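You operate a simulated robot arm through the tools that you are given. There is no shell and no other tool. Be economical: measure what you need, move in short steps, check, and stop when the job is done.

Carry out the task below with a simulated two-armed robot. There is one attempt and no reset: what you move stays moved.

JOB
Put the bottle from the top of the analyser bench in the blue out tray. Then put one of the filters from the top of the analyser bench on the dark grey plate. Then take the vial from the top of the analyser bench and leave it on the grey ring on the free end of the island bench. Then take the blue pad and leave it on the top of the long grey table. Then put the towel roll on the grey plate. Then open the cloths drawer, put the teal cloth from the inside of the cloths drawer on the top of the wall bench and shut the drawer again. The order counts. Set down upright: vial.

It is judged by the outcome, as a careful person would: the job done as asked, and still so three seconds after it is handed in. It fails if anything else is knocked over, pushed out of place, dropped, spilled or broken. Flat cloth is picked up by pressing the open fingertips on it (5 to 10 N) and closing them slowly along it; thin cloth reads only 2 to 8 mm in the jaws.

ROBOT AND FRAMES
Two 7-joint arms with two-finger parallel grippers on one trunk, on a base that drives. Base frame: it is fixed to the floor where the robot stands at the start and does not move with it; the origin is under the middle of the robot, x ahead of it, y to its left, z up. Units: cm, rad, N and s.
The left shoulder is at the start at [6, 14.7, 52.8], the right one opposite. With the tool pointing down near the work surface each hand reaches from about 22 to 74 cm from the robot's upright axis, wherever it stands, measured 20 degrees to its own side. Places, roughly: blue out tray [250, 150, 75]; blue pad (6x9x3 cm) [100, 80, 80]; bottle [50, -25, 75]; cloths drawer [350, -310, 60]; dark grey plate (9x9x1 cm) [50, -60, 80]; filter (6x6x3 cm) [70, 30, 80]; grey plate (11x12x3 cm) [290, 90, 80]; ring [300, 175, 75]; teal cloth (7x10x3 cm) [360, -300, 60]; top of the long grey table [310, 350, 80]; towel roll (8x8x19 cm) [550, -290, 90]; vial [50, 0, 75]; wall bench [70, -310, 80]. Payload 3.43 kg a hand.
The TCP of each hand is the grasp point between the finger pads, 3 cm short of the fingertips. In the tool frame z runs along the fingers and y along their closing line. The gripper opens to 9.4 cm. The fingers are 2.8 cm wide and 1 cm thick; the gripper's body (5 by 9.6 cm) begins 5.5 cm behind the TCP.
Orientation is that of the tool frame in the base frame, as a unit quaternion [x, y, z, w]. With the fingers straight down and closing along the base's y, the tool's x points along the base's -x, its y along +y and its z along -z.

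CONTROLS
- The arms move only by the tool apply_moves. It takes "left_steps", "right_steps" or both (then of equal length, played together; a hand with none holds still); each is a list of rows, each a list of 2 entries, a list of its own where there are three numbers: the shift along the base's x, y, z in cm, then the turn, a rotation vector about the base's x, y, z in rad. In form: [[[tx, ty, tz], [rx, ry, rz]], ...]. A call has 1 to 10 rows; each row shifts and turns the commanded pose from where the row before left it. "left_grip" and "right_grip" are, for a hand that has rows, the finger opening in cm, from 0 to 9.4, set as the call begins (left out, the last holds). Each row takes 0.2 s and may step no farther than 5 cm and 0.15 rad from the row before; otherwise, or with a gripper value out of range, the whole call is refused. Where a pose cannot be reached the arm comes as near as it can. A force on the tool above 40 N (or 10 N above the force at the start of the call, whichever is more), or a blocked arm, ends the call early, and 0.2 s more pass. The fingers move at their own pace (about 7.2 cm/s each) and stop on an object; they squeeze with about 29 N. The grip force told is the motor's: it shows also when the fingers shut on nothing. Time passes only in rows, and 0.2 s behind the last, so rows that do not move let the fingers close. The reply holds the time, the measured pose of the TCP, the force on the tool along the base axes, the opening and the grip force, in the units named above and with some noise, with the torque about the TCP (base axes, N m) and any sound that the robot's microphone picked up.
- Cameras (640 x 400 px; columns grow to the right, rows downward): "scene" is now at [6.09, -1.66, 116.76]; the picture's right is [-0.17, -0.98, 0.00], its down [-0.50, 0.09, -0.86] and it looks along [0.85, -0.15, -0.51] (base axes); focal length 261 px, centre (320, 200). "left" rides on the left gripper at [7.6, -1.4, -10.2] in its tool frame; the picture's right is [0.18, 0.98, 0.00], its down [-0.75, 0.14, -0.64] and it looks along [-0.63, 0.12, 0.77] (tool axes); focal length 243 px, centre (320, 200). "right" rides on the right gripper at [7.6, 1.4, -10.3] in its tool frame; the picture's right is [-0.18, 0.98, 0.00], its down [-0.75, -0.14, -0.64] and it looks along [-0.63, -0.12, 0.77] (tool axes); focal length 243 px, centre (320, 200). There is no depth. A picture from a camera that has moved, and an enlarged one, comes with that camera's place and axes in the base frame and with its lens.
- get_image(camera): a new picture of that camera. The clock stands still meanwhile.
- raise_lower(by): slides the trunk up (or, below 0, down) by that many cm; the arms and the scene camera ride with it, the base frame stays. It gives what a move gives, with no picture.
- roll_base(legs): drives the robot by 1 to 6 legs, each [ahead, left, turn to the left] in cm, cm and rad, along the robot's own axes; the way and the turn of a leg run together, so that a leg with both is an arc; at most 150 cm and 3.142 rad a leg. The arms and the cameras ride along, it lands a little off, and it stops where it bumps. It gives what a move gives.
- aim_head(pan, tilt): turns the head with the scene camera to pan (to the left, within 1.501 rad either way) and tilt (down, from -0.506 to 1.204), counted from straight ahead of the robot. It gives what a move gives.
- zoom(camera, box): a new picture of the part [left, top, right, bottom] of that camera's present view, enlarged. The clock stands still meanwhile.
- hand_in(): hands the job in; it is judged then, once.

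Work in short steps. Places have to be worked out from the pictures, the camera data and where the tool is seen: move nearer, look again, correct. Check each grasp and each placing, and mend what went wrong. You have 207 turns and 210 pictures in all, those below and enlarged ones among them. Open the grippers and draw the arms clear of the work before you hand the job in, unless the task says otherwise; then end with one line.

The tools are called as name(argument=value, ...) on one line, values as JSON. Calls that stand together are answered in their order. apply_moves: Moves the arms, as the interface text tells. Its arguments: {"type":"object","properties":{"left_steps":{"type":"array"},"left_grip":{"type":"number"},"right_steps":{"type":"array"},"right_grip":{"type":"number"}},"required":[]} The other tools are called the same way: raise_lower (by) slides the trunk up or down; roll_base (legs) drives the base; aim_head (pan, tilt) turns the head that bears the scene camera; get_image (camera) takes a picture; zoom (camera, box) takes an enlarged picture of a part of a camera's view; hand_in () hands the job in.

At the start:

```text
t: 0.0
left_eef_pos: [31.3, 0.4, 97.51]
left_tool_rot: [0.0, 1.0, 0.0, 0.0]
left_wrist_force: [-0.7, 0.0, 0.2]
left_moment: [-0.04, -0.01, -0.01]
left_width: 9.37
left_grip_force: 0.0
right_eef_pos: [31.94, -31.86, 97.55]
right_tool_rot: [0.0, 1.0, -0.001, 0.0]
right_wrist_force: [0.4, -0.2, -0.8]
right_moment: [-0.01, 0.02, 0.0]
right_width: 9.42
right_grip_force: 0.0
trunk travel left (down, up): [-23.5, 1.5]
robot x, y, heading: [-0.21, -0.41, 0.001]
head pan, tilt: [-0.173, 0.534]
```

scene: 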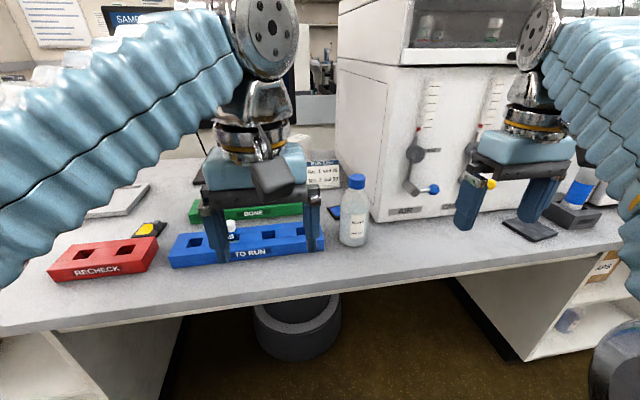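
right: 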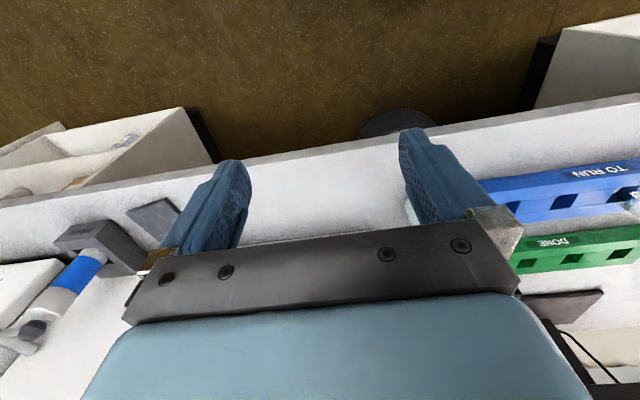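
left: 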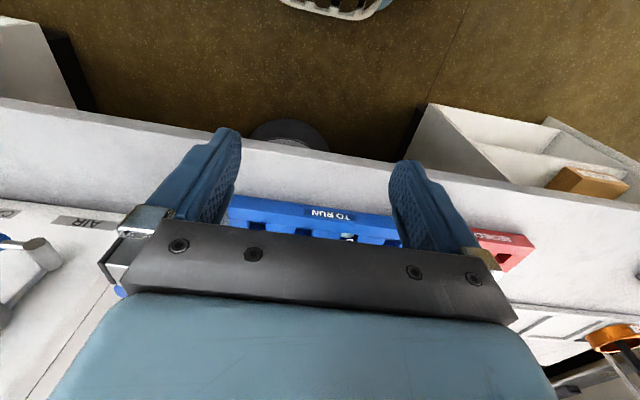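

I'll look closely at the bench first: the bottle is near the middle; I need better places and the surface height.

zoom(camera="scene", box=[160, 130, 400, 280])

aim_head(pan=0.5, tilt=0.6)

get_image(camera="scene")

```text
2.67 times, centred on (280, 205) of scene
camera zoom: at [6.09, -1.66, 116.76], right [-0.17, -0.98, 0.0], down [-0.5, 0.09, -0.86], along [0.85, -0.15, -0.51], focal length 695 px, centre (427, 187)
```

zoom: 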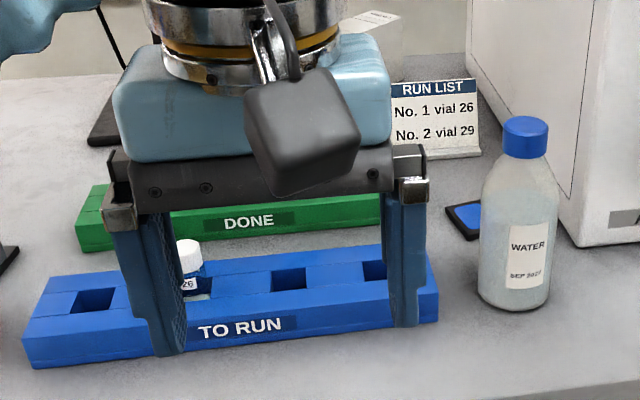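

```text
t: 1.1
left_eef_pos: [31.23, 0.48, 97.44]
left_tool_rot: [0.0, 1.0, -0.001, -0.001]
left_wrist_force: [0.0, -0.4, 1.0]
left_moment: [0.0, 0.01, 0.0]
left_width: 9.39
left_grip_force: 0.1
right_eef_pos: [31.82, -31.71, 97.5]
right_tool_rot: [0.001, 1.0, -0.001, 0.0]
right_wrist_force: [-0.4, 0.1, 0.2]
right_moment: [-0.02, 0.0, 0.0]
right_width: 9.39
right_grip_force: 0.0
trunk travel left (down, up): [-23.5, 1.5]
robot x, y, heading: [-0.23, -0.15, -0.0]
head pan, tilt: [0.499, 0.6]
```

```text
205 pictures are left
camera scene: at [4.96, 4.12, 116.16], right [0.48, -0.88, 0.0], down [-0.5, -0.27, -0.83], along [0.72, 0.39, -0.56], focal length 261 px, centre (320, 200)
```

scene: 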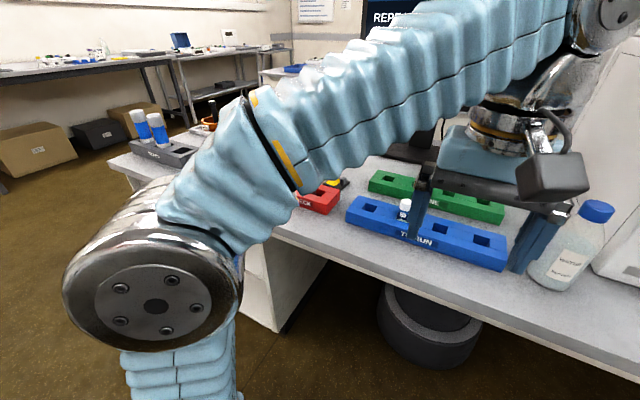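

The left arm hides much. I move the left hand to its left and back for a free view of the rack and filters.

apply_moves(left_steps=[[[0, 5, 0], [0, 0, 0]], [[0, 5, 0], [0, 0, 0]], [[0, 5, 0], [0, 0, 0]], [[0, 5, 0], [0, 0, 0]], [[-3, 4, 0], [0, 0, 0]], [[-3, 4, 0], [0, 0, 0]], [[-3, 3, 0], [0, 0, 0]]])

aim_head(pan=0.2, tilt=0.6)

get_image(camera="scene")

get_image(camera="left")

```text
t: 2.6
left_eef_pos: [22.15, 31.36, 97.71]
left_tool_rot: [0.002, 1.0, -0.001, 0.0]
left_wrist_force: [0.5, 0.0, -0.2]
left_moment: [-0.04, 0.02, -0.03]
left_width: 9.39
left_grip_force: 0.1
left hand out of reach, approached as far as the arm can: row 3
right_eef_pos: [32.14, -31.8, 97.47]
right_tool_rot: [-0.001, 1.0, 0.0, -0.001]
right_wrist_force: [0.6, 0.2, -0.1]
right_moment: [0.0, 0.08, 0.03]
right_width: 9.41
right_grip_force: 0.0
trunk travel left (down, up): [-23.5, 1.5]
robot x, y, heading: [-0.12, -0.05, -0.0]
head pan, tilt: [0.499, 0.6]
```

```text
t: 3.5
left_eef_pos: [22.0, 31.34, 97.93]
left_tool_rot: [0.003, 1.0, 0.0, 0.001]
left_wrist_force: [0.2, -0.3, 0.1]
left_moment: [-0.01, -0.01, 0.03]
left_width: 9.41
left_grip_force: 0.0
right_eef_pos: [31.87, -31.77, 97.56]
right_tool_rot: [0.0, 1.0, 0.001, 0.0]
right_wrist_force: [0.2, 0.4, 0.0]
right_moment: [-0.02, 0.01, 0.02]
right_width: 9.4
right_grip_force: 0.1
trunk travel left (down, up): [-23.5, 1.5]
robot x, y, heading: [0.15, 0.04, -0.001]
head pan, tilt: [0.201, 0.6]
```

```text
204 pictures are left
camera scene: at [5.86, 1.66, 116.16], right [0.2, -0.98, 0.0], down [-0.55, -0.11, -0.83], along [0.81, 0.17, -0.56], focal length 261 px, centre (320, 200)
```

scene: 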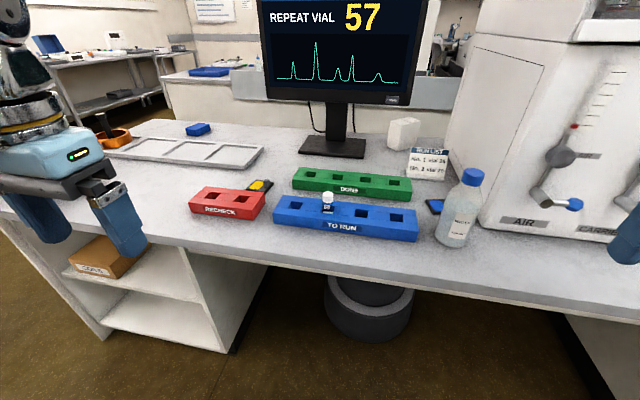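

```text
203 pictures are left
camera left: at [14.4, 30.08, 108.13], right [-0.18, 0.98, 0.0], down [0.75, 0.14, 0.64], along [0.63, 0.11, -0.77], focal length 243 px, centre (320, 200)
```

left: 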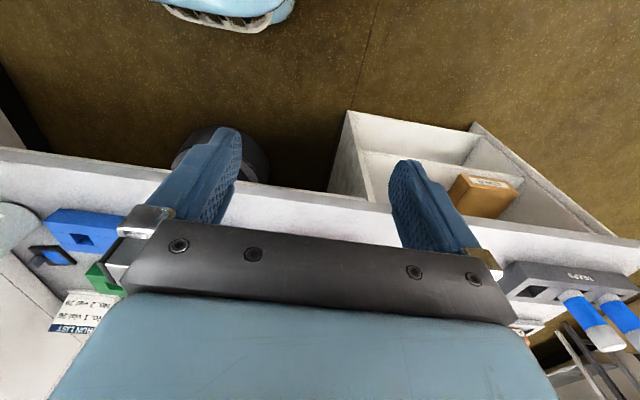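

Zooming on candidates for filters, blue pad and vial.

zoom(camera="scene", box=[170, 150, 330, 250])

zoom(camera="scene", box=[320, 150, 500, 260])

zoom(camera="scene", box=[20, 40, 260, 180])

```text
4.00 times, centred on (250, 200) of scene
camera zoom: at [5.86, 1.66, 116.16], right [0.2, -0.98, 0.0], down [-0.55, -0.11, -0.83], along [0.81, 0.17, -0.56], focal length 1043 px, centre (600, 200)
```

zoom: 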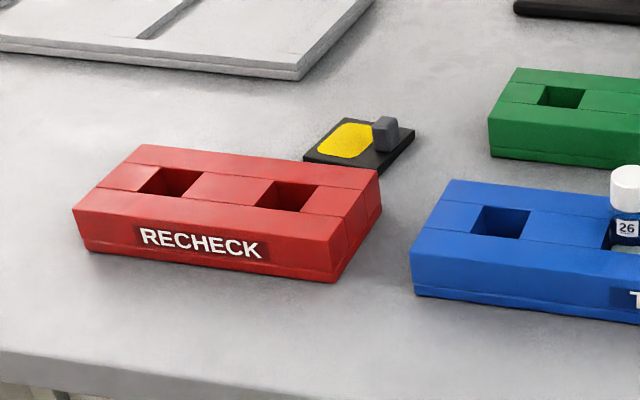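

```text
3.56 times, centred on (410, 205) of scene
camera zoom: at [5.86, 1.66, 116.16], right [0.2, -0.98, 0.0], down [-0.55, -0.11, -0.83], along [0.81, 0.17, -0.56], focal length 927 px, centre (0, 182)
```

zoom: 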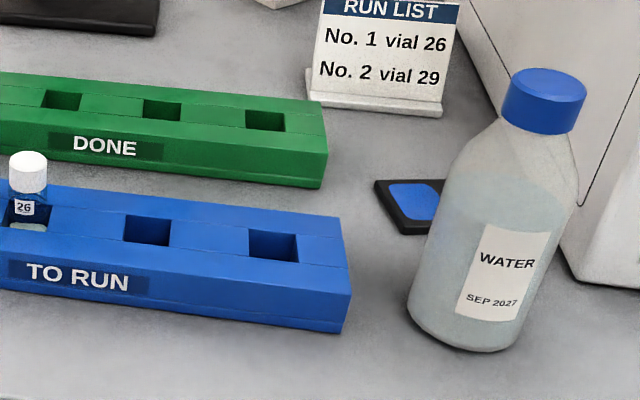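

```text
2.67 times, centred on (140, 110) of scene
camera zoom: at [5.86, 1.66, 116.16], right [0.2, -0.98, 0.0], down [-0.55, -0.11, -0.83], along [0.81, 0.17, -0.56], focal length 695 px, centre (800, 440)
```

zoom: 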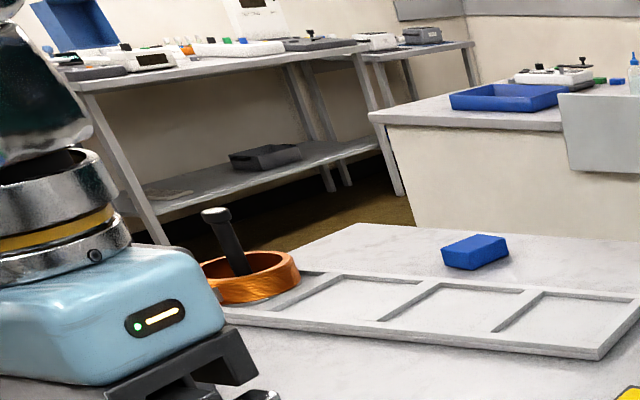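

Filters are the flat slides with a small knob (yellow and blue windows). Now I look to the right of the bench and around the room for the driving map.

aim_head(pan=-0.7, tilt=0.4)

get_image(camera="scene")

aim_head(pan=1.2, tilt=0.1)

get_image(camera="scene")

aim_head(pan=-1.3, tilt=0.1)

get_image(camera="scene")

aim_head(pan=0.45, tilt=0.1)

get_image(camera="scene")

```text
t: 4.7
left_eef_pos: [22.08, 31.28, 97.77]
left_tool_rot: [0.002, 1.0, 0.0, 0.001]
left_wrist_force: [-0.4, -0.6, -0.1]
left_moment: [0.01, -0.01, 0.03]
left_width: 9.39
left_grip_force: 0.1
right_eef_pos: [31.95, -31.69, 97.51]
right_tool_rot: [0.0, 1.0, 0.0, -0.001]
right_wrist_force: [-0.1, 0.9, 0.2]
right_moment: [-0.01, 0.02, 0.0]
right_width: 9.41
right_grip_force: 0.1
trunk travel left (down, up): [-23.5, 1.5]
robot x, y, heading: [-0.33, -0.33, -0.0]
head pan, tilt: [-0.7, 0.4]
```

```text
199 pictures are left
camera scene: at [4.29, -6.06, 117.98], right [-0.64, -0.77, 0.0], down [-0.3, 0.25, -0.92], along [0.7, -0.59, -0.39], focal length 261 px, centre (320, 200)
```

scene: 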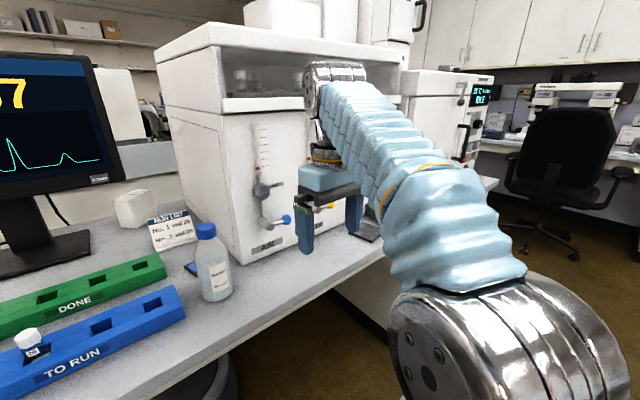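

```text
t: 6.5
left_eef_pos: [21.99, 31.3, 97.8]
left_tool_rot: [0.002, 1.0, 0.0, 0.001]
left_wrist_force: [0.1, 0.2, 0.0]
left_moment: [0.0, 0.01, -0.02]
left_width: 9.39
left_grip_force: 0.1
right_eef_pos: [31.93, -31.7, 97.55]
right_tool_rot: [0.0, 1.0, 0.0, 0.0]
right_wrist_force: [0.2, -0.2, 0.1]
right_moment: [0.01, 0.01, 0.01]
right_width: 9.41
right_grip_force: 0.0
trunk travel left (down, up): [-23.5, 1.5]
robot x, y, heading: [-0.03, -0.46, -0.001]
head pan, tilt: [1.201, 0.099]
```

```text
198 pictures are left
camera scene: at [0.53, 8.48, 120.77], right [0.93, -0.36, 0.0], down [-0.04, -0.09, -0.99], along [0.36, 0.93, -0.1], focal length 261 px, centre (320, 200)
```

scene: 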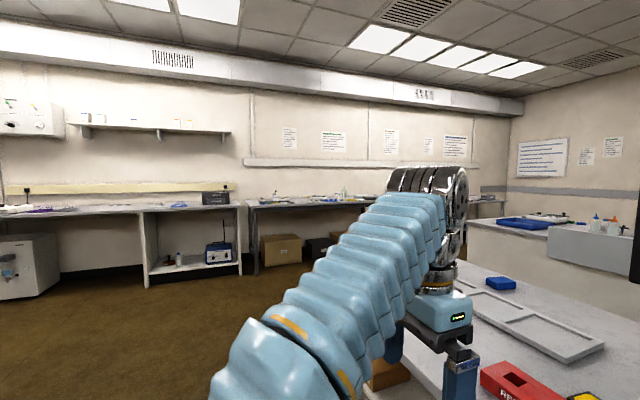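

```text
t: 8.8
left_eef_pos: [22.08, 31.32, 97.75]
left_tool_rot: [0.003, 1.0, 0.0, 0.0]
left_wrist_force: [0.2, 0.0, 0.4]
left_moment: [0.0, 0.01, 0.04]
left_width: 9.42
left_grip_force: 0.1
right_eef_pos: [31.92, -31.79, 97.46]
right_tool_rot: [0.0, 1.0, 0.0, 0.0]
right_wrist_force: [0.3, 0.1, -0.1]
right_moment: [0.01, 0.0, 0.01]
right_width: 9.43
right_grip_force: 0.0
trunk travel left (down, up): [-23.5, 1.5]
robot x, y, heading: [-0.04, 0.15, -0.007]
head pan, tilt: [-1.3, 0.099]
```

```text
197 pictures are left
camera scene: at [-0.34, -8.97, 120.77], right [-0.96, -0.27, 0.0], down [-0.03, 0.1, -1.0], along [0.27, -0.96, -0.1], focal length 261 px, centre (320, 200)
```

scene: 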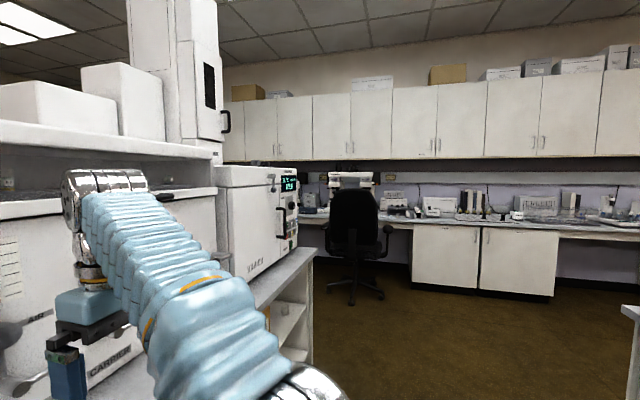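

```text
t: 10.6
left_eef_pos: [22.12, 31.35, 97.74]
left_tool_rot: [0.002, 1.0, 0.0, 0.001]
left_wrist_force: [-0.3, -0.1, -1.2]
left_moment: [-0.02, 0.03, 0.01]
left_width: 9.41
left_grip_force: 0.1
right_eef_pos: [31.89, -31.82, 97.47]
right_tool_rot: [-0.001, 1.0, 0.001, 0.0]
right_wrist_force: [-0.1, -0.2, 0.5]
right_moment: [0.01, 0.04, -0.02]
right_width: 9.41
right_grip_force: 0.0
trunk travel left (down, up): [-23.5, 1.5]
robot x, y, heading: [0.26, 0.28, -0.0]
head pan, tilt: [0.45, 0.099]
```

```text
196 pictures are left
camera scene: at [5.49, 3.9, 120.77], right [0.43, -0.9, 0.0], down [-0.09, -0.04, -1.0], along [0.9, 0.43, -0.1], focal length 261 px, centre (320, 200)
```

scene: 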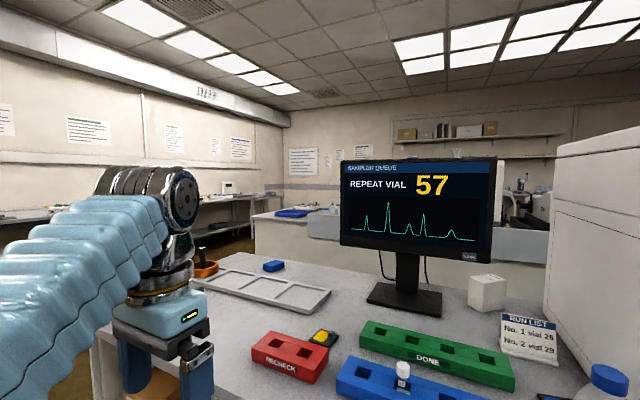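

The right hand moves to line up with the bottle in y and back a little, so that its camera sees the bottle between the fingers.

apply_moves(right_steps=[[[0, 4.5, 0], [0, 0, 0]], [[0, 4.5, 0], [0, 0, 0]], [[0, 4, 0], [0, 0, 0]]])

get_image(camera="right")

aim_head(pan=-0.2, tilt=0.55)

get_image(camera="scene")

```text
t: 11.4
left_eef_pos: [21.98, 31.44, 97.7]
left_tool_rot: [0.0, 1.0, 0.0, 0.0]
left_wrist_force: [0.3, 0.0, 0.3]
left_moment: [0.03, -0.02, -0.01]
left_width: 9.39
left_grip_force: 0.0
right_eef_pos: [32.05, -18.77, 97.25]
right_tool_rot: [0.0, 1.0, 0.0, -0.001]
right_wrist_force: [0.0, 0.3, -0.3]
right_moment: [0.0, -0.02, 0.0]
right_width: 9.4
right_grip_force: 0.0
trunk travel left (down, up): [-23.5, 1.5]
robot x, y, heading: [-0.13, 0.1, -0.004]
head pan, tilt: [0.45, 0.099]
```

```text
195 pictures are left
camera right: at [24.57, -17.41, 107.59], right [0.18, 0.98, 0.0], down [0.75, -0.14, 0.64], along [0.63, -0.12, -0.77], focal length 243 px, centre (320, 200)
```

right: 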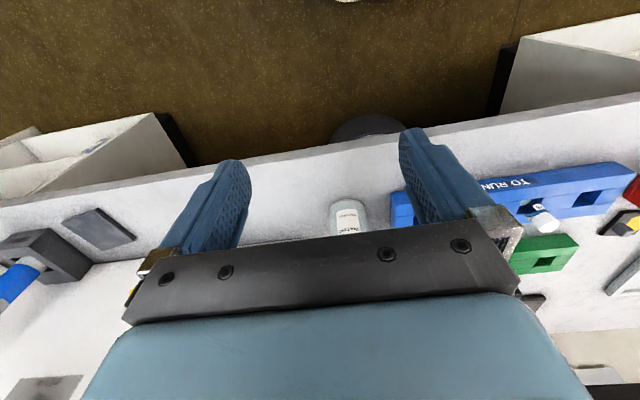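

```text
t: 12.4
left_eef_pos: [22.09, 31.41, 97.81]
left_tool_rot: [-0.001, 1.0, 0.0, -0.001]
left_wrist_force: [0.7, 0.1, 0.2]
left_moment: [-0.01, 0.01, 0.0]
left_width: 9.43
left_grip_force: 0.0
right_eef_pos: [32.05, -18.75, 97.31]
right_tool_rot: [0.001, 1.0, 0.0, -0.001]
right_wrist_force: [0.8, 0.0, 0.9]
right_moment: [-0.01, 0.01, -0.02]
right_width: 9.41
right_grip_force: 0.0
trunk travel left (down, up): [-23.5, 1.5]
robot x, y, heading: [-0.47, 0.06, -0.001]
head pan, tilt: [-0.201, 0.55]
```

```text
194 pictures are left
camera scene: at [6.0, -1.88, 116.61], right [-0.2, -0.98, 0.0], down [-0.51, 0.1, -0.85], along [0.84, -0.17, -0.52], focal length 261 px, centre (320, 200)
```

scene: 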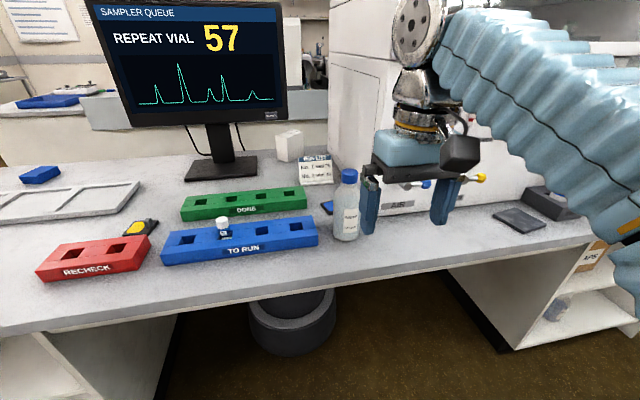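

The bottle stands near x 54, y −18.5, its cap perhaps at z 93–96. I raise the hand first and then go over it, comparing in the scene view.

apply_moves(right_steps=[[[0, 0, 5], [0, 0, 0]], [[0, 0, 5], [0, 0, 0]], [[5, 0, 0], [0, 0, 0]], [[5, 0, 0], [0, 0, 0]], [[5, 0, 0], [0, 0, 0]], [[4, 0, 0], [0, 0, 0]]])

get_image(camera="scene")

get_image(camera="right")

```text
t: 13.8
left_eef_pos: [21.98, 31.45, 97.83]
left_tool_rot: [0.0, 1.0, -0.001, 0.0]
left_wrist_force: [-0.9, 0.3, 0.0]
left_moment: [0.02, 0.01, 0.03]
left_width: 9.4
left_grip_force: 0.0
right_eef_pos: [36.81, -18.73, 98.69]
right_tool_rot: [0.0, 1.0, -0.001, 0.004]
right_wrist_force: [0.4, 0.2, -0.5]
right_moment: [0.02, 0.04, 0.0]
right_width: 9.41
right_grip_force: 0.1
right hand out of reach, approached as far as the arm can: row 1, 2, 4, 5, 6
trunk travel left (down, up): [-23.5, 1.5]
robot x, y, heading: [0.08, -0.15, 0.003]
head pan, tilt: [-0.201, 0.55]
```

```text
193 pictures are left
camera scene: at [6.0, -1.89, 116.61], right [-0.2, -0.98, 0.0], down [-0.51, 0.1, -0.85], along [0.84, -0.17, -0.52], focal length 261 px, centre (320, 200)
```

scene: 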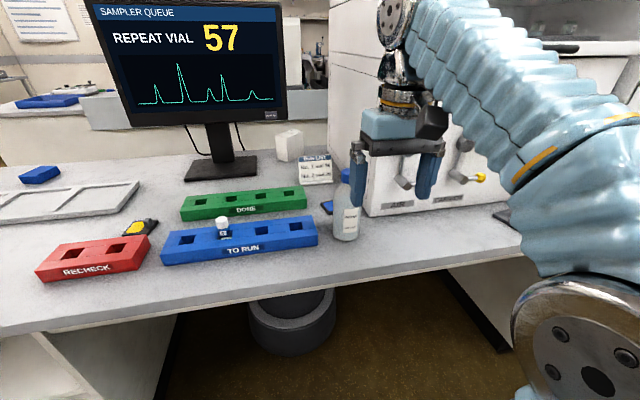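

```text
192 pictures are left
camera right: at [29.16, -17.45, 108.94], right [0.18, 0.98, 0.0], down [0.75, -0.14, 0.65], along [0.64, -0.12, -0.76], focal length 243 px, centre (320, 200)
```

right: 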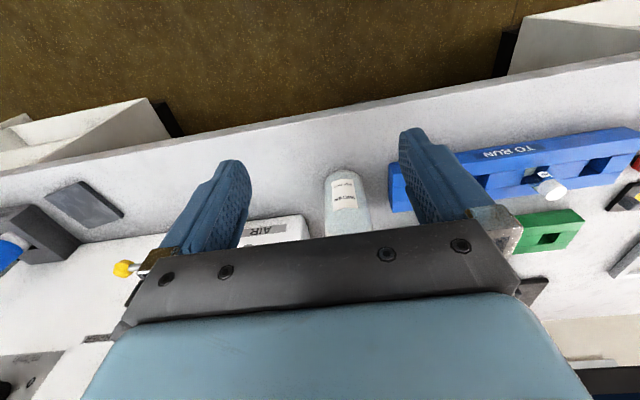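

The downward-pointing hand cannot go higher, so I'll take the bottle from the front with the fingers tilted forward by about 60°. First I test how the commanded pose carries over, moving back and down.

apply_moves(right_steps=[[[-4, 0, -4], [0, 0, 0]], [[-4, 0, -2], [0, 0, 0]]])

```text
refused: row 1 steps farther than a row can; nothing moved
```

Same, with shorter rows.

apply_moves(right_steps=[[[-4, 0, -2], [0, 0, 0]], [[-4, 0, -2], [0, 0, 0]]])

```text
t: 14.4
left_eef_pos: [22.06, 31.36, 97.83]
left_tool_rot: [0.0, 1.0, 0.0, 0.001]
left_wrist_force: [0.5, 0.3, 0.2]
left_moment: [0.01, 0.04, 0.01]
left_width: 9.41
left_grip_force: 0.1
right_eef_pos: [28.99, -18.95, 94.81]
right_tool_rot: [0.001, 1.0, 0.0, -0.001]
right_wrist_force: [0.6, -0.2, -0.3]
right_moment: [0.02, 0.06, -0.04]
right_width: 9.39
right_grip_force: 0.1
trunk travel left (down, up): [-23.5, 1.5]
robot x, y, heading: [0.36, 0.09, -0.001]
head pan, tilt: [-0.201, 0.55]
```

The command restarts from the reached pose. Now tilt the hand forward by 1.05 rad in place.

apply_moves(right_steps=[[[0.5, 0, -0.5], [0, -0.15, 0]], [[0.5, 0, -0.5], [0, -0.15, 0]], [[0.5, 0, -0.5], [0, -0.15, 0]], [[0.5, 0, -0.5], [0, -0.15, 0]], [[0.5, 0, -0.5], [0, -0.15, 0]], [[0.5, 0, -0.5], [0, -0.15, 0]], [[0.5, 0, -0.5], [0, -0.15, 0]]])

get_image(camera="right")

get_image(camera="scene")

```text
t: 16.0
left_eef_pos: [22.05, 31.38, 97.86]
left_tool_rot: [0.001, 1.0, -0.001, 0.0]
left_wrist_force: [-0.7, 0.8, -0.4]
left_moment: [-0.01, 0.0, -0.02]
left_width: 9.4
left_grip_force: 0.0
right_eef_pos: [32.41, -18.79, 91.55]
right_tool_rot: [0.0, 0.865, 0.0, 0.501]
right_wrist_force: [0.3, -0.4, -0.2]
right_moment: [-0.01, -0.02, 0.0]
right_width: 9.41
right_grip_force: 0.1
trunk travel left (down, up): [-23.5, 1.5]
robot x, y, heading: [0.16, -0.26, 0.001]
head pan, tilt: [-0.201, 0.55]
```

```text
191 pictures are left
camera right: at [19.85, -17.49, 89.95], right [0.09, 0.98, 0.16], down [-0.18, -0.14, 0.97], along [0.98, -0.12, 0.17], focal length 243 px, centre (320, 200)
```

right: 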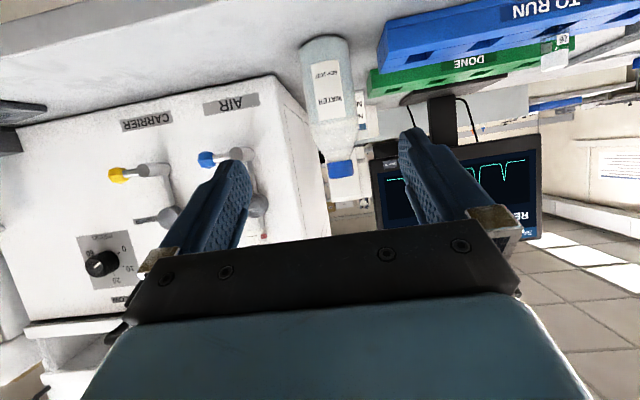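

```text
190 pictures are left
camera scene: at [6.0, -1.89, 116.61], right [-0.2, -0.98, 0.0], down [-0.51, 0.1, -0.85], along [0.84, -0.17, -0.52], focal length 261 px, centre (320, 200)
```

scene: 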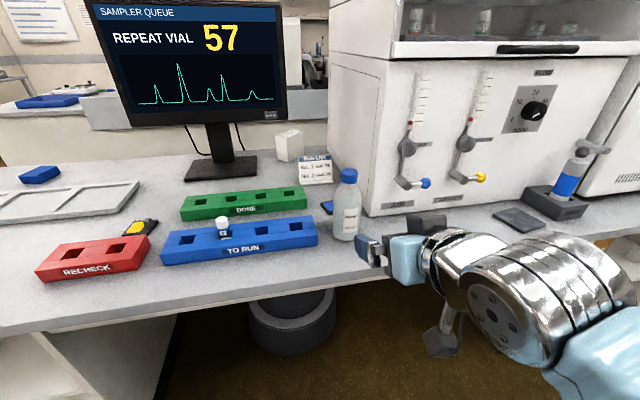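

The two views agree: the bottle axis is near x 55.3, y −18.2; the surface z ≈ 76.4, cap top ≈ 92.5. I lower to z 84.5, then advance most of the way and check.

apply_moves(right_steps=[[[0, 0.3, -3.5], [0, 0, 0]], [[0, 0.3, -3.5], [0, 0, 0]], [[4.5, 0, 0], [0, 0, 0]], [[4.5, 0, 0], [0, 0, 0]], [[3, 0, 0], [0, 0, 0]]])

get_image(camera="right")

get_image(camera="scene")

```text
t: 17.2
left_eef_pos: [21.94, 31.36, 97.7]
left_tool_rot: [0.0, 1.0, 0.0, 0.0]
left_wrist_force: [0.1, 0.0, 0.3]
left_moment: [0.01, -0.02, 0.01]
left_width: 9.4
left_grip_force: 0.0
right_eef_pos: [44.52, -18.38, 84.25]
right_tool_rot: [0.001, 0.865, -0.001, 0.502]
right_wrist_force: [-0.5, -0.3, 0.2]
right_moment: [0.01, 0.0, -0.04]
right_width: 9.4
right_grip_force: 0.0
trunk travel left (down, up): [-23.5, 1.5]
robot x, y, heading: [0.3, -0.03, -0.003]
head pan, tilt: [-0.201, 0.55]
```

```text
189 pictures are left
camera right: at [31.94, -17.06, 82.72], right [0.09, 0.98, 0.16], down [-0.18, -0.14, 0.97], along [0.98, -0.12, 0.17], focal length 243 px, centre (320, 200)
```

right: 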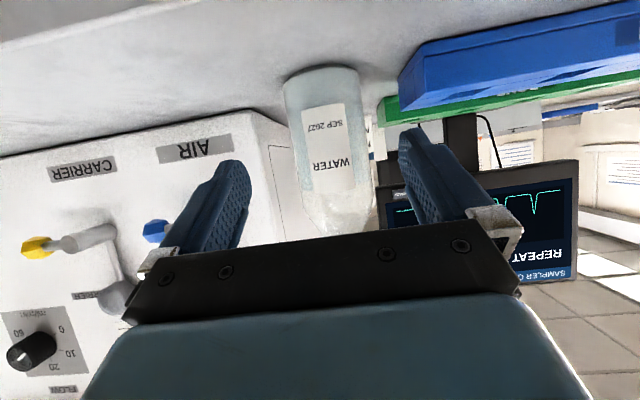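

```text
188 pictures are left
camera scene: at [5.97, -1.89, 116.61], right [-0.2, -0.98, 0.0], down [-0.51, 0.1, -0.85], along [0.84, -0.17, -0.52], focal length 261 px, centre (320, 200)
```

scene: 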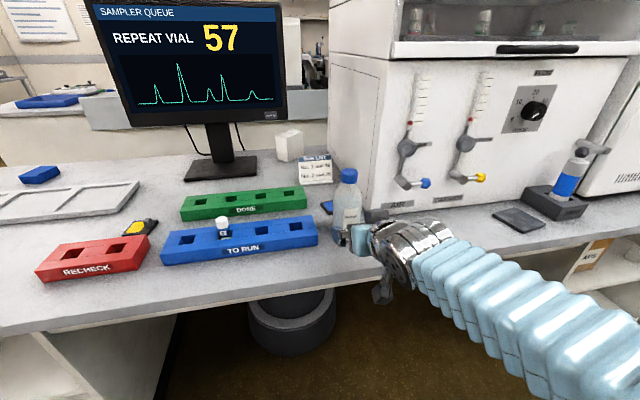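

The bottle is lined up between the fingers. Advance 10.7 cm and close.

apply_moves(right_steps=[[[4, 0, 0], [0, 0, 0]], [[4, 0, 0], [0, 0, 0]], [[2.7, 0, 0], [0, 0, 0]]])

apply_moves(right_steps=[[[0, 0, 0], [0, 0, 0]], [[0, 0, 0], [0, 0, 0]], [[0, 0, 0], [0, 0, 0]]], right_grip=5.5)

get_image(camera="scene")

```text
t: 18.0
left_eef_pos: [21.99, 31.49, 97.82]
left_tool_rot: [0.0, 1.0, 0.0, 0.0]
left_wrist_force: [-0.3, 0.0, 0.3]
left_moment: [0.01, 0.0, -0.02]
left_width: 9.41
left_grip_force: 0.1
right_eef_pos: [55.18, -18.32, 84.45]
right_tool_rot: [0.001, 0.866, 0.0, 0.501]
right_wrist_force: [-0.3, -0.4, -1.2]
right_moment: [-0.01, -0.03, 0.04]
right_width: 9.41
right_grip_force: 0.1
trunk travel left (down, up): [-23.5, 1.5]
robot x, y, heading: [0.17, 0.11, 0.006]
head pan, tilt: [-0.201, 0.55]
```

```text
t: 18.8
left_eef_pos: [22.03, 31.48, 97.77]
left_tool_rot: [0.0, 1.0, 0.0, 0.0]
left_wrist_force: [-0.6, -0.1, 0.5]
left_moment: [0.0, -0.02, 0.0]
left_width: 9.4
left_grip_force: 0.1
right_eef_pos: [55.25, -18.15, 84.4]
right_tool_rot: [-0.001, 0.865, 0.001, 0.502]
right_wrist_force: [1.0, 0.8, 1.1]
right_moment: [0.06, -0.25, 0.03]
right_width: 7.01
right_grip_force: 29.1
trunk travel left (down, up): [-23.5, 1.5]
robot x, y, heading: [-0.19, 0.01, -0.001]
head pan, tilt: [-0.201, 0.55]
```

```text
187 pictures are left
camera scene: at [6.0, -1.88, 116.61], right [-0.2, -0.98, 0.0], down [-0.51, 0.1, -0.85], along [0.84, -0.17, -0.52], focal length 261 px, centre (320, 200)
```

scene: 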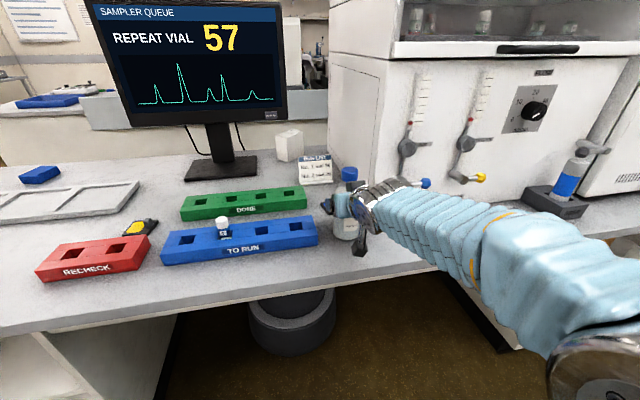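

Gripped at 7.0 cm. Lift and draw back clear of the bench.

apply_moves(right_steps=[[[0, 0, 3], [0, 0, 0]], [[0, 0, 4], [0, 0, 0]], [[-4, 0, 1], [0, 0, 0]], [[-4, 0, 0], [0, 0, 0]], [[-4, 0, 0], [0, 0, 0]], [[-4, 0, 0], [0, 0, 0]], [[-4, 0, 0], [0, 0, 0]], [[-3, 0, 0], [0, 0, 0]]])

get_image(camera="right")

get_image(camera="scene")

```text
t: 20.6
left_eef_pos: [21.95, 31.33, 97.72]
left_tool_rot: [0.0, 1.0, -0.001, 0.0]
left_wrist_force: [0.1, -1.4, 0.2]
left_moment: [0.01, 0.01, -0.01]
left_width: 9.4
left_grip_force: 0.1
right_eef_pos: [32.1, -18.35, 92.61]
right_tool_rot: [-0.001, 0.865, 0.001, 0.501]
right_wrist_force: [1.1, 0.1, -3.5]
right_moment: [0.04, -0.04, 0.01]
right_width: 7.0
right_grip_force: 29.2
trunk travel left (down, up): [-23.5, 1.5]
robot x, y, heading: [-0.02, -0.12, -0.0]
head pan, tilt: [-0.201, 0.55]
```

```text
186 pictures are left
camera right: at [19.46, -17.05, 91.06], right [0.09, 0.98, 0.16], down [-0.18, -0.14, 0.97], along [0.98, -0.12, 0.16], focal length 243 px, centre (320, 200)
```

right: 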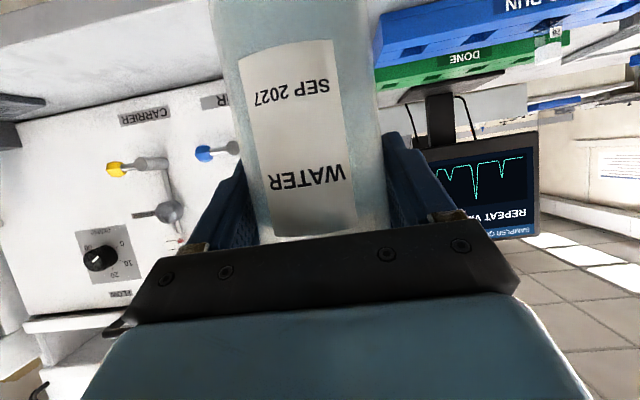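

```text
185 pictures are left
camera scene: at [6.02, -1.9, 116.61], right [-0.2, -0.98, 0.0], down [-0.51, 0.1, -0.85], along [0.84, -0.17, -0.52], focal length 261 px, centre (320, 200)
```

scene: 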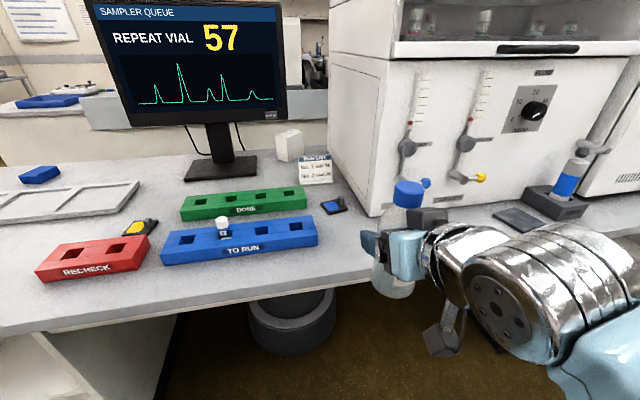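

The bottle is held well. Back away from the bench, then drive left past its end and look.

roll_base(legs=[[-30, 0, 0], [0, 150, 0]])

aim_head(pan=0, tilt=0.25)

get_image(camera="scene")

```text
t: 29.6
left_eef_pos: [0.21, 179.74, 97.78]
left_tool_rot: [0.032, 0.999, 0.0, 0.0]
left_wrist_force: [1.0, 0.6, 0.3]
left_moment: [0.01, -0.01, 0.02]
left_width: 9.4
left_grip_force: 0.1
right_eef_pos: [6.99, 129.32, 92.67]
right_tool_rot: [0.028, 0.865, -0.016, 0.5]
right_wrist_force: [0.0, 0.2, -4.1]
right_moment: [0.02, -0.01, 0.01]
right_width: 7.02
right_grip_force: 29.2
trunk travel left (down, up): [-23.5, 1.5]
robot x, y, heading: [-23.71, 149.82, -0.069]
head pan, tilt: [-0.201, 0.55]
```

```text
t: 30.4
left_eef_pos: [0.07, 179.7, 97.71]
left_tool_rot: [0.033, 0.999, 0.0, 0.0]
left_wrist_force: [-0.6, -0.4, -0.3]
left_moment: [0.01, -0.04, -0.01]
left_width: 9.41
left_grip_force: 0.0
right_eef_pos: [7.02, 129.39, 92.63]
right_tool_rot: [0.028, 0.865, -0.016, 0.5]
right_wrist_force: [0.0, 1.0, -4.1]
right_moment: [0.0, 0.0, 0.0]
right_width: 6.99
right_grip_force: 29.7
trunk travel left (down, up): [-23.5, 1.5]
robot x, y, heading: [-23.73, 149.96, -0.066]
head pan, tilt: [0.0, 0.25]
```

```text
184 pictures are left
camera scene: at [-17.31, 149.27, 119.37], right [-0.07, -1.0, 0.0], down [-0.25, 0.02, -0.97], along [0.97, -0.06, -0.25], focal length 261 px, centre (320, 200)
```

scene: 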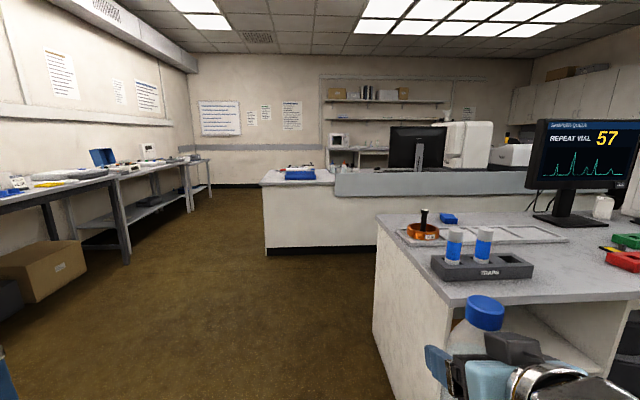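

Island's near-left corner is near (227, 188); the tray sits on it around (255, 153). I straighten, shift left to clear the analyser bench, and drive ahead.

roll_base(legs=[[0, 35, 0.066], [140, 0, 0], [25, 0, 0]])

aim_head(pan=-0.1, tilt=0.5)

get_image(camera="scene")

```text
t: 40.8
left_eef_pos: [166.51, 216.14, 97.8]
left_tool_rot: [0.0, 1.0, 0.0, 0.001]
left_wrist_force: [0.3, 0.1, 0.5]
left_moment: [0.02, 0.05, 0.01]
left_width: 9.4
left_grip_force: 0.1
right_eef_pos: [176.59, 166.19, 92.62]
right_tool_rot: [0.0, 0.866, 0.0, 0.5]
right_wrist_force: [-0.2, -0.2, -3.7]
right_moment: [0.03, -0.05, 0.0]
right_width: 6.99
right_grip_force: 28.8
trunk travel left (down, up): [-23.5, 1.5]
robot x, y, heading: [144.23, 184.61, -0.001]
head pan, tilt: [0.0, 0.25]
```

```text
t: 41.5
left_eef_pos: [166.56, 216.12, 97.8]
left_tool_rot: [0.0, 1.0, 0.001, 0.001]
left_wrist_force: [-1.0, -1.0, 0.2]
left_moment: [-0.01, 0.0, 0.0]
left_width: 9.4
left_grip_force: 0.1
right_eef_pos: [176.59, 166.29, 92.59]
right_tool_rot: [-0.001, 0.866, 0.001, 0.5]
right_wrist_force: [0.1, -1.1, -3.2]
right_moment: [0.01, -0.08, 0.03]
right_width: 7.0
right_grip_force: 29.1
trunk travel left (down, up): [-23.5, 1.5]
robot x, y, heading: [144.78, 184.78, 0.002]
head pan, tilt: [-0.099, 0.499]
```

```text
183 pictures are left
camera scene: at [150.79, 183.66, 117.07], right [-0.1, -0.99, 0.0], down [-0.48, 0.05, -0.88], along [0.87, -0.09, -0.48], focal length 261 px, centre (320, 200)
```

scene: 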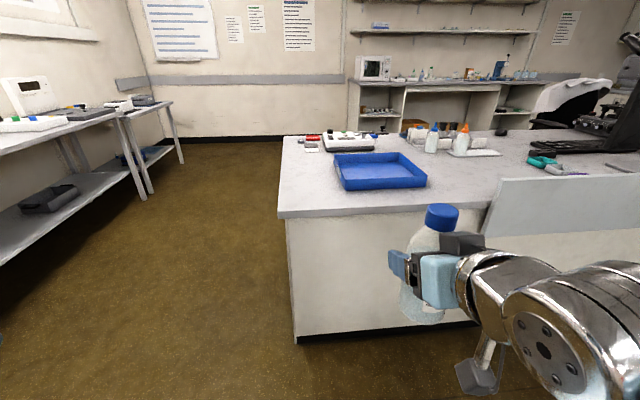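

Tray spans about x 231–256, y 137–168; island edge at x ≈ 217. Drive to about (180, 170).

roll_base(legs=[[0, -14, 0], [34, 0, 0]])

aim_head(pan=-0.2, tilt=0.6)

get_image(camera="scene")

get_image(camera="right")

```text
t: 44.6
left_eef_pos: [199.85, 201.78, 97.72]
left_tool_rot: [0.002, 1.0, 0.0, 0.0]
left_wrist_force: [-0.5, -0.3, 0.0]
left_moment: [-0.04, -0.02, 0.04]
left_width: 9.43
left_grip_force: 0.0
right_eef_pos: [209.65, 151.87, 92.68]
right_tool_rot: [0.002, 0.865, -0.001, 0.501]
right_wrist_force: [0.3, 0.1, -3.1]
right_moment: [0.04, -0.02, 0.02]
right_width: 7.04
right_grip_force: 29.6
trunk travel left (down, up): [-23.5, 1.5]
robot x, y, heading: [177.42, 170.58, -0.006]
head pan, tilt: [-0.099, 0.499]
```

```text
t: 45.3
left_eef_pos: [199.83, 201.78, 97.9]
left_tool_rot: [0.003, 1.0, -0.001, 0.0]
left_wrist_force: [0.0, 0.5, 0.4]
left_moment: [-0.05, 0.03, 0.0]
left_width: 9.39
left_grip_force: 0.1
right_eef_pos: [209.72, 151.86, 92.58]
right_tool_rot: [0.003, 0.866, -0.001, 0.501]
right_wrist_force: [-0.2, 0.4, -3.9]
right_moment: [0.0, -0.03, 0.02]
right_width: 7.02
right_grip_force: 28.9
trunk travel left (down, up): [-23.5, 1.5]
robot x, y, heading: [177.94, 170.6, -0.009]
head pan, tilt: [-0.201, 0.6]
```

```text
182 pictures are left
camera scene: at [183.5, 168.58, 116.16], right [-0.2, -0.98, 0.0], down [-0.55, 0.12, -0.83], along [0.81, -0.17, -0.56], focal length 261 px, centre (320, 200)
```

scene: 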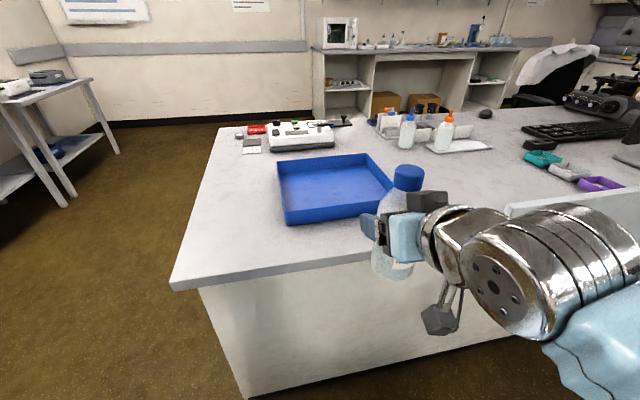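

```text
181 pictures are left
camera right: at [197.02, 153.33, 91.07], right [0.1, 0.98, 0.16], down [-0.18, -0.14, 0.97], along [0.98, -0.12, 0.16], focal length 243 px, centre (320, 200)
```

right: 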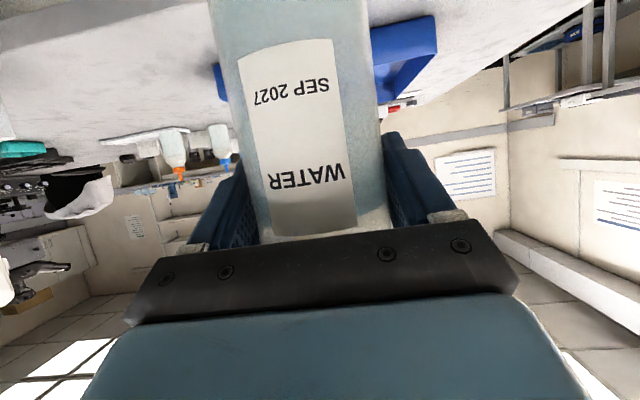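

Tray centre is near (247, 151). I raise a little and advance over it in steps.

apply_moves(right_steps=[[[3.5, 0, 0.5], [0, 0, 0]], [[4.5, 0, 0], [0, 0, 0]], [[4.5, 0, 0], [0, 0, 0]], [[4.5, 0, 0], [0, 0, 0]], [[4.5, 0, 0], [0, 0, 0]], [[4.5, 0, 0], [0, 0, 0]], [[4.5, 0, 0], [0, 0, 0]], [[4, 0, 0], [0, 0, 0]]])

get_image(camera="scene")

get_image(camera="right")

```text
t: 47.1
left_eef_pos: [199.95, 201.83, 97.81]
left_tool_rot: [0.003, 1.0, -0.001, 0.0]
left_wrist_force: [-0.1, -0.3, -0.8]
left_moment: [-0.01, -0.02, -0.02]
left_width: 9.4
left_grip_force: 0.0
right_eef_pos: [243.91, 151.9, 93.05]
right_tool_rot: [0.001, 0.865, -0.001, 0.501]
right_wrist_force: [-0.2, -0.2, -3.2]
right_moment: [-0.02, -0.07, 0.0]
right_width: 6.98
right_grip_force: 29.3
trunk travel left (down, up): [-23.5, 1.5]
robot x, y, heading: [177.85, 170.51, -0.004]
head pan, tilt: [-0.201, 0.6]
```

```text
180 pictures are left
camera scene: at [183.48, 168.63, 116.15], right [-0.2, -0.98, 0.0], down [-0.55, 0.12, -0.83], along [0.81, -0.17, -0.56], focal length 261 px, centre (320, 200)
```

scene: 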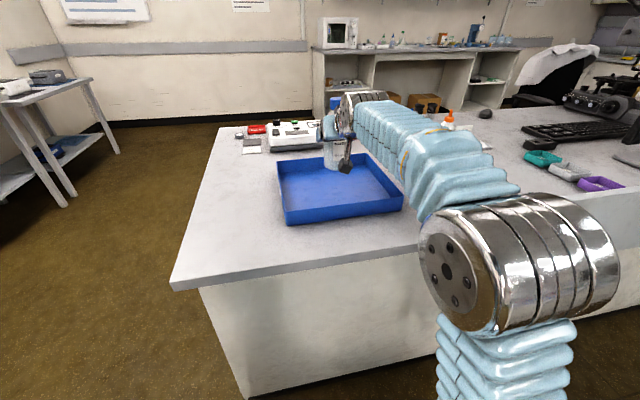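

```text
179 pictures are left
camera right: at [231.38, 153.36, 91.58], right [0.1, 0.98, 0.16], down [-0.18, -0.14, 0.97], along [0.98, -0.12, 0.17], focal length 243 px, centre (320, 200)
```

right: 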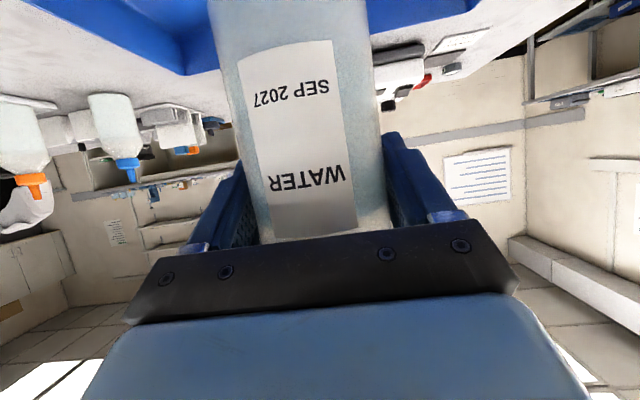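

Over the tray. Lower by 7 cm, then creep until contact.

apply_moves(right_steps=[[[1, 0, -2.5], [0, 0, 0]], [[0, 0, -2.5], [0, 0, 0]], [[0, 0, -1.5], [0, 0, 0]]])

get_image(camera="scene")

get_image(camera="right")

```text
t: 47.9
left_eef_pos: [199.79, 201.77, 97.78]
left_tool_rot: [0.003, 1.0, 0.001, -0.001]
left_wrist_force: [0.0, -0.1, 0.6]
left_moment: [0.02, -0.01, -0.04]
left_width: 9.39
left_grip_force: 0.0
right_eef_pos: [244.91, 151.9, 86.62]
right_tool_rot: [0.002, 0.866, -0.001, 0.501]
right_wrist_force: [1.4, -0.4, -2.6]
right_moment: [0.02, -0.04, -0.02]
right_width: 7.01
right_grip_force: 28.9
trunk travel left (down, up): [-23.5, 1.5]
robot x, y, heading: [177.69, 170.29, -0.004]
head pan, tilt: [-0.201, 0.6]
```

```text
178 pictures are left
camera scene: at [183.52, 168.58, 116.16], right [-0.21, -0.98, 0.0], down [-0.55, 0.12, -0.82], along [0.81, -0.17, -0.57], focal length 261 px, centre (320, 200)
```

scene: 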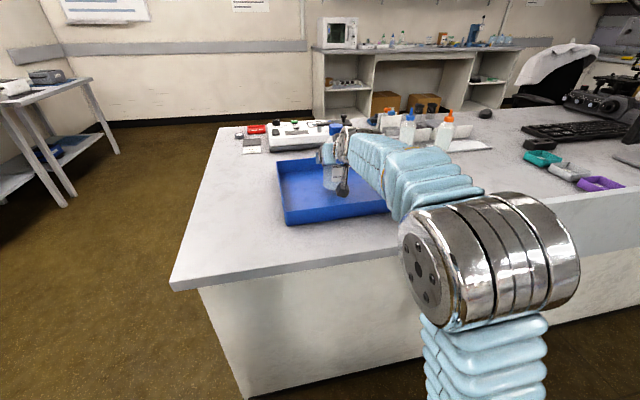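

```text
177 pictures are left
camera right: at [232.34, 153.25, 85.01], right [0.1, 0.98, 0.16], down [-0.18, -0.14, 0.97], along [0.98, -0.12, 0.17], focal length 243 px, centre (320, 200)
```

right: 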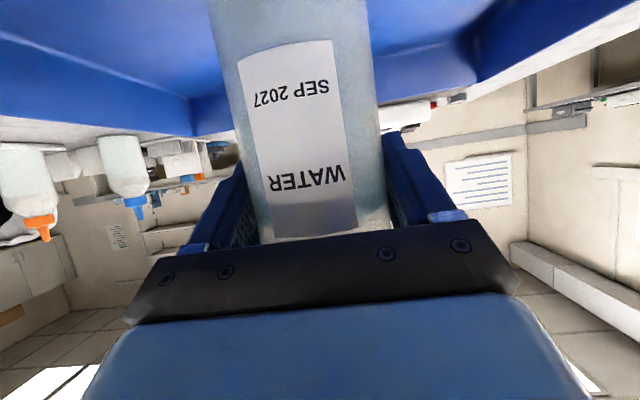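

Near the floor of the tray. Creep down in small steps until the force shows contact.

apply_moves(right_steps=[[[0, 0, -0.5], [0, 0, 0]], [[0, 0, -0.5], [0, 0, 0]]])

apply_moves(right_steps=[[[0, 0, -0.3], [0, 0, 0]], [[0, 0, -0.3], [0, 0, 0]]])

```text
t: 48.5
left_eef_pos: [199.84, 201.74, 97.76]
left_tool_rot: [0.003, 1.0, 0.0, 0.0]
left_wrist_force: [-0.7, 0.4, 0.5]
left_moment: [0.01, -0.01, -0.02]
left_width: 9.4
left_grip_force: 0.1
right_eef_pos: [244.86, 151.91, 85.51]
right_tool_rot: [0.002, 0.866, -0.001, 0.501]
right_wrist_force: [-0.2, -0.1, -3.2]
right_moment: [0.01, -0.01, 0.02]
right_width: 7.0
right_grip_force: 29.4
trunk travel left (down, up): [-23.5, 1.5]
robot x, y, heading: [177.9, 170.45, -0.007]
head pan, tilt: [-0.201, 0.6]
```

```text
t: 49.1
left_eef_pos: [199.74, 201.79, 97.68]
left_tool_rot: [0.003, 1.0, 0.0, -0.001]
left_wrist_force: [0.5, 0.4, 0.0]
left_moment: [0.01, 0.01, -0.02]
left_width: 9.43
left_grip_force: 0.1
right_eef_pos: [245.01, 151.87, 84.87]
right_tool_rot: [0.003, 0.866, -0.002, 0.501]
right_wrist_force: [0.1, -0.7, -4.1]
right_moment: [-0.04, 0.01, -0.02]
right_width: 7.01
right_grip_force: 29.4
trunk travel left (down, up): [-23.5, 1.5]
robot x, y, heading: [177.54, 170.59, -0.007]
head pan, tilt: [-0.201, 0.6]
```

apply_moves(right_steps=[[[0, 0, -0.3], [0, 0, 0]], [[0, 0, -0.3], [0, 0, 0]]])

zoom(camera="scene", box=[260, 110, 420, 230])

```text
t: 49.7
left_eef_pos: [199.61, 201.92, 97.82]
left_tool_rot: [0.003, 1.0, 0.001, 0.001]
left_wrist_force: [-1.2, -0.4, -0.4]
left_moment: [-0.03, -0.03, 0.02]
left_width: 9.41
left_grip_force: 0.1
right_eef_pos: [245.0, 151.83, 84.78]
right_tool_rot: [0.003, 0.864, -0.002, 0.504]
right_wrist_force: [-3.8, -0.9, 20.9]
right_moment: [-0.14, -0.26, -0.06]
right_width: 7.03
right_grip_force: 28.8
trunk travel left (down, up): [-23.5, 1.5]
robot x, y, heading: [178.01, 170.21, -0.007]
head pan, tilt: [-0.201, 0.6]
```

```text
3.33 times, centred on (340, 170) of scene
camera zoom: at [183.3, 168.61, 116.22], right [-0.21, -0.98, 0.0], down [-0.55, 0.12, -0.83], along [0.81, -0.17, -0.56], focal length 869 px, centre (253, 300)
```

zoom: 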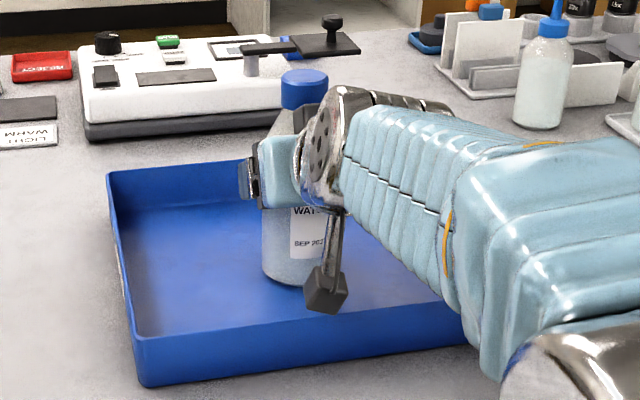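

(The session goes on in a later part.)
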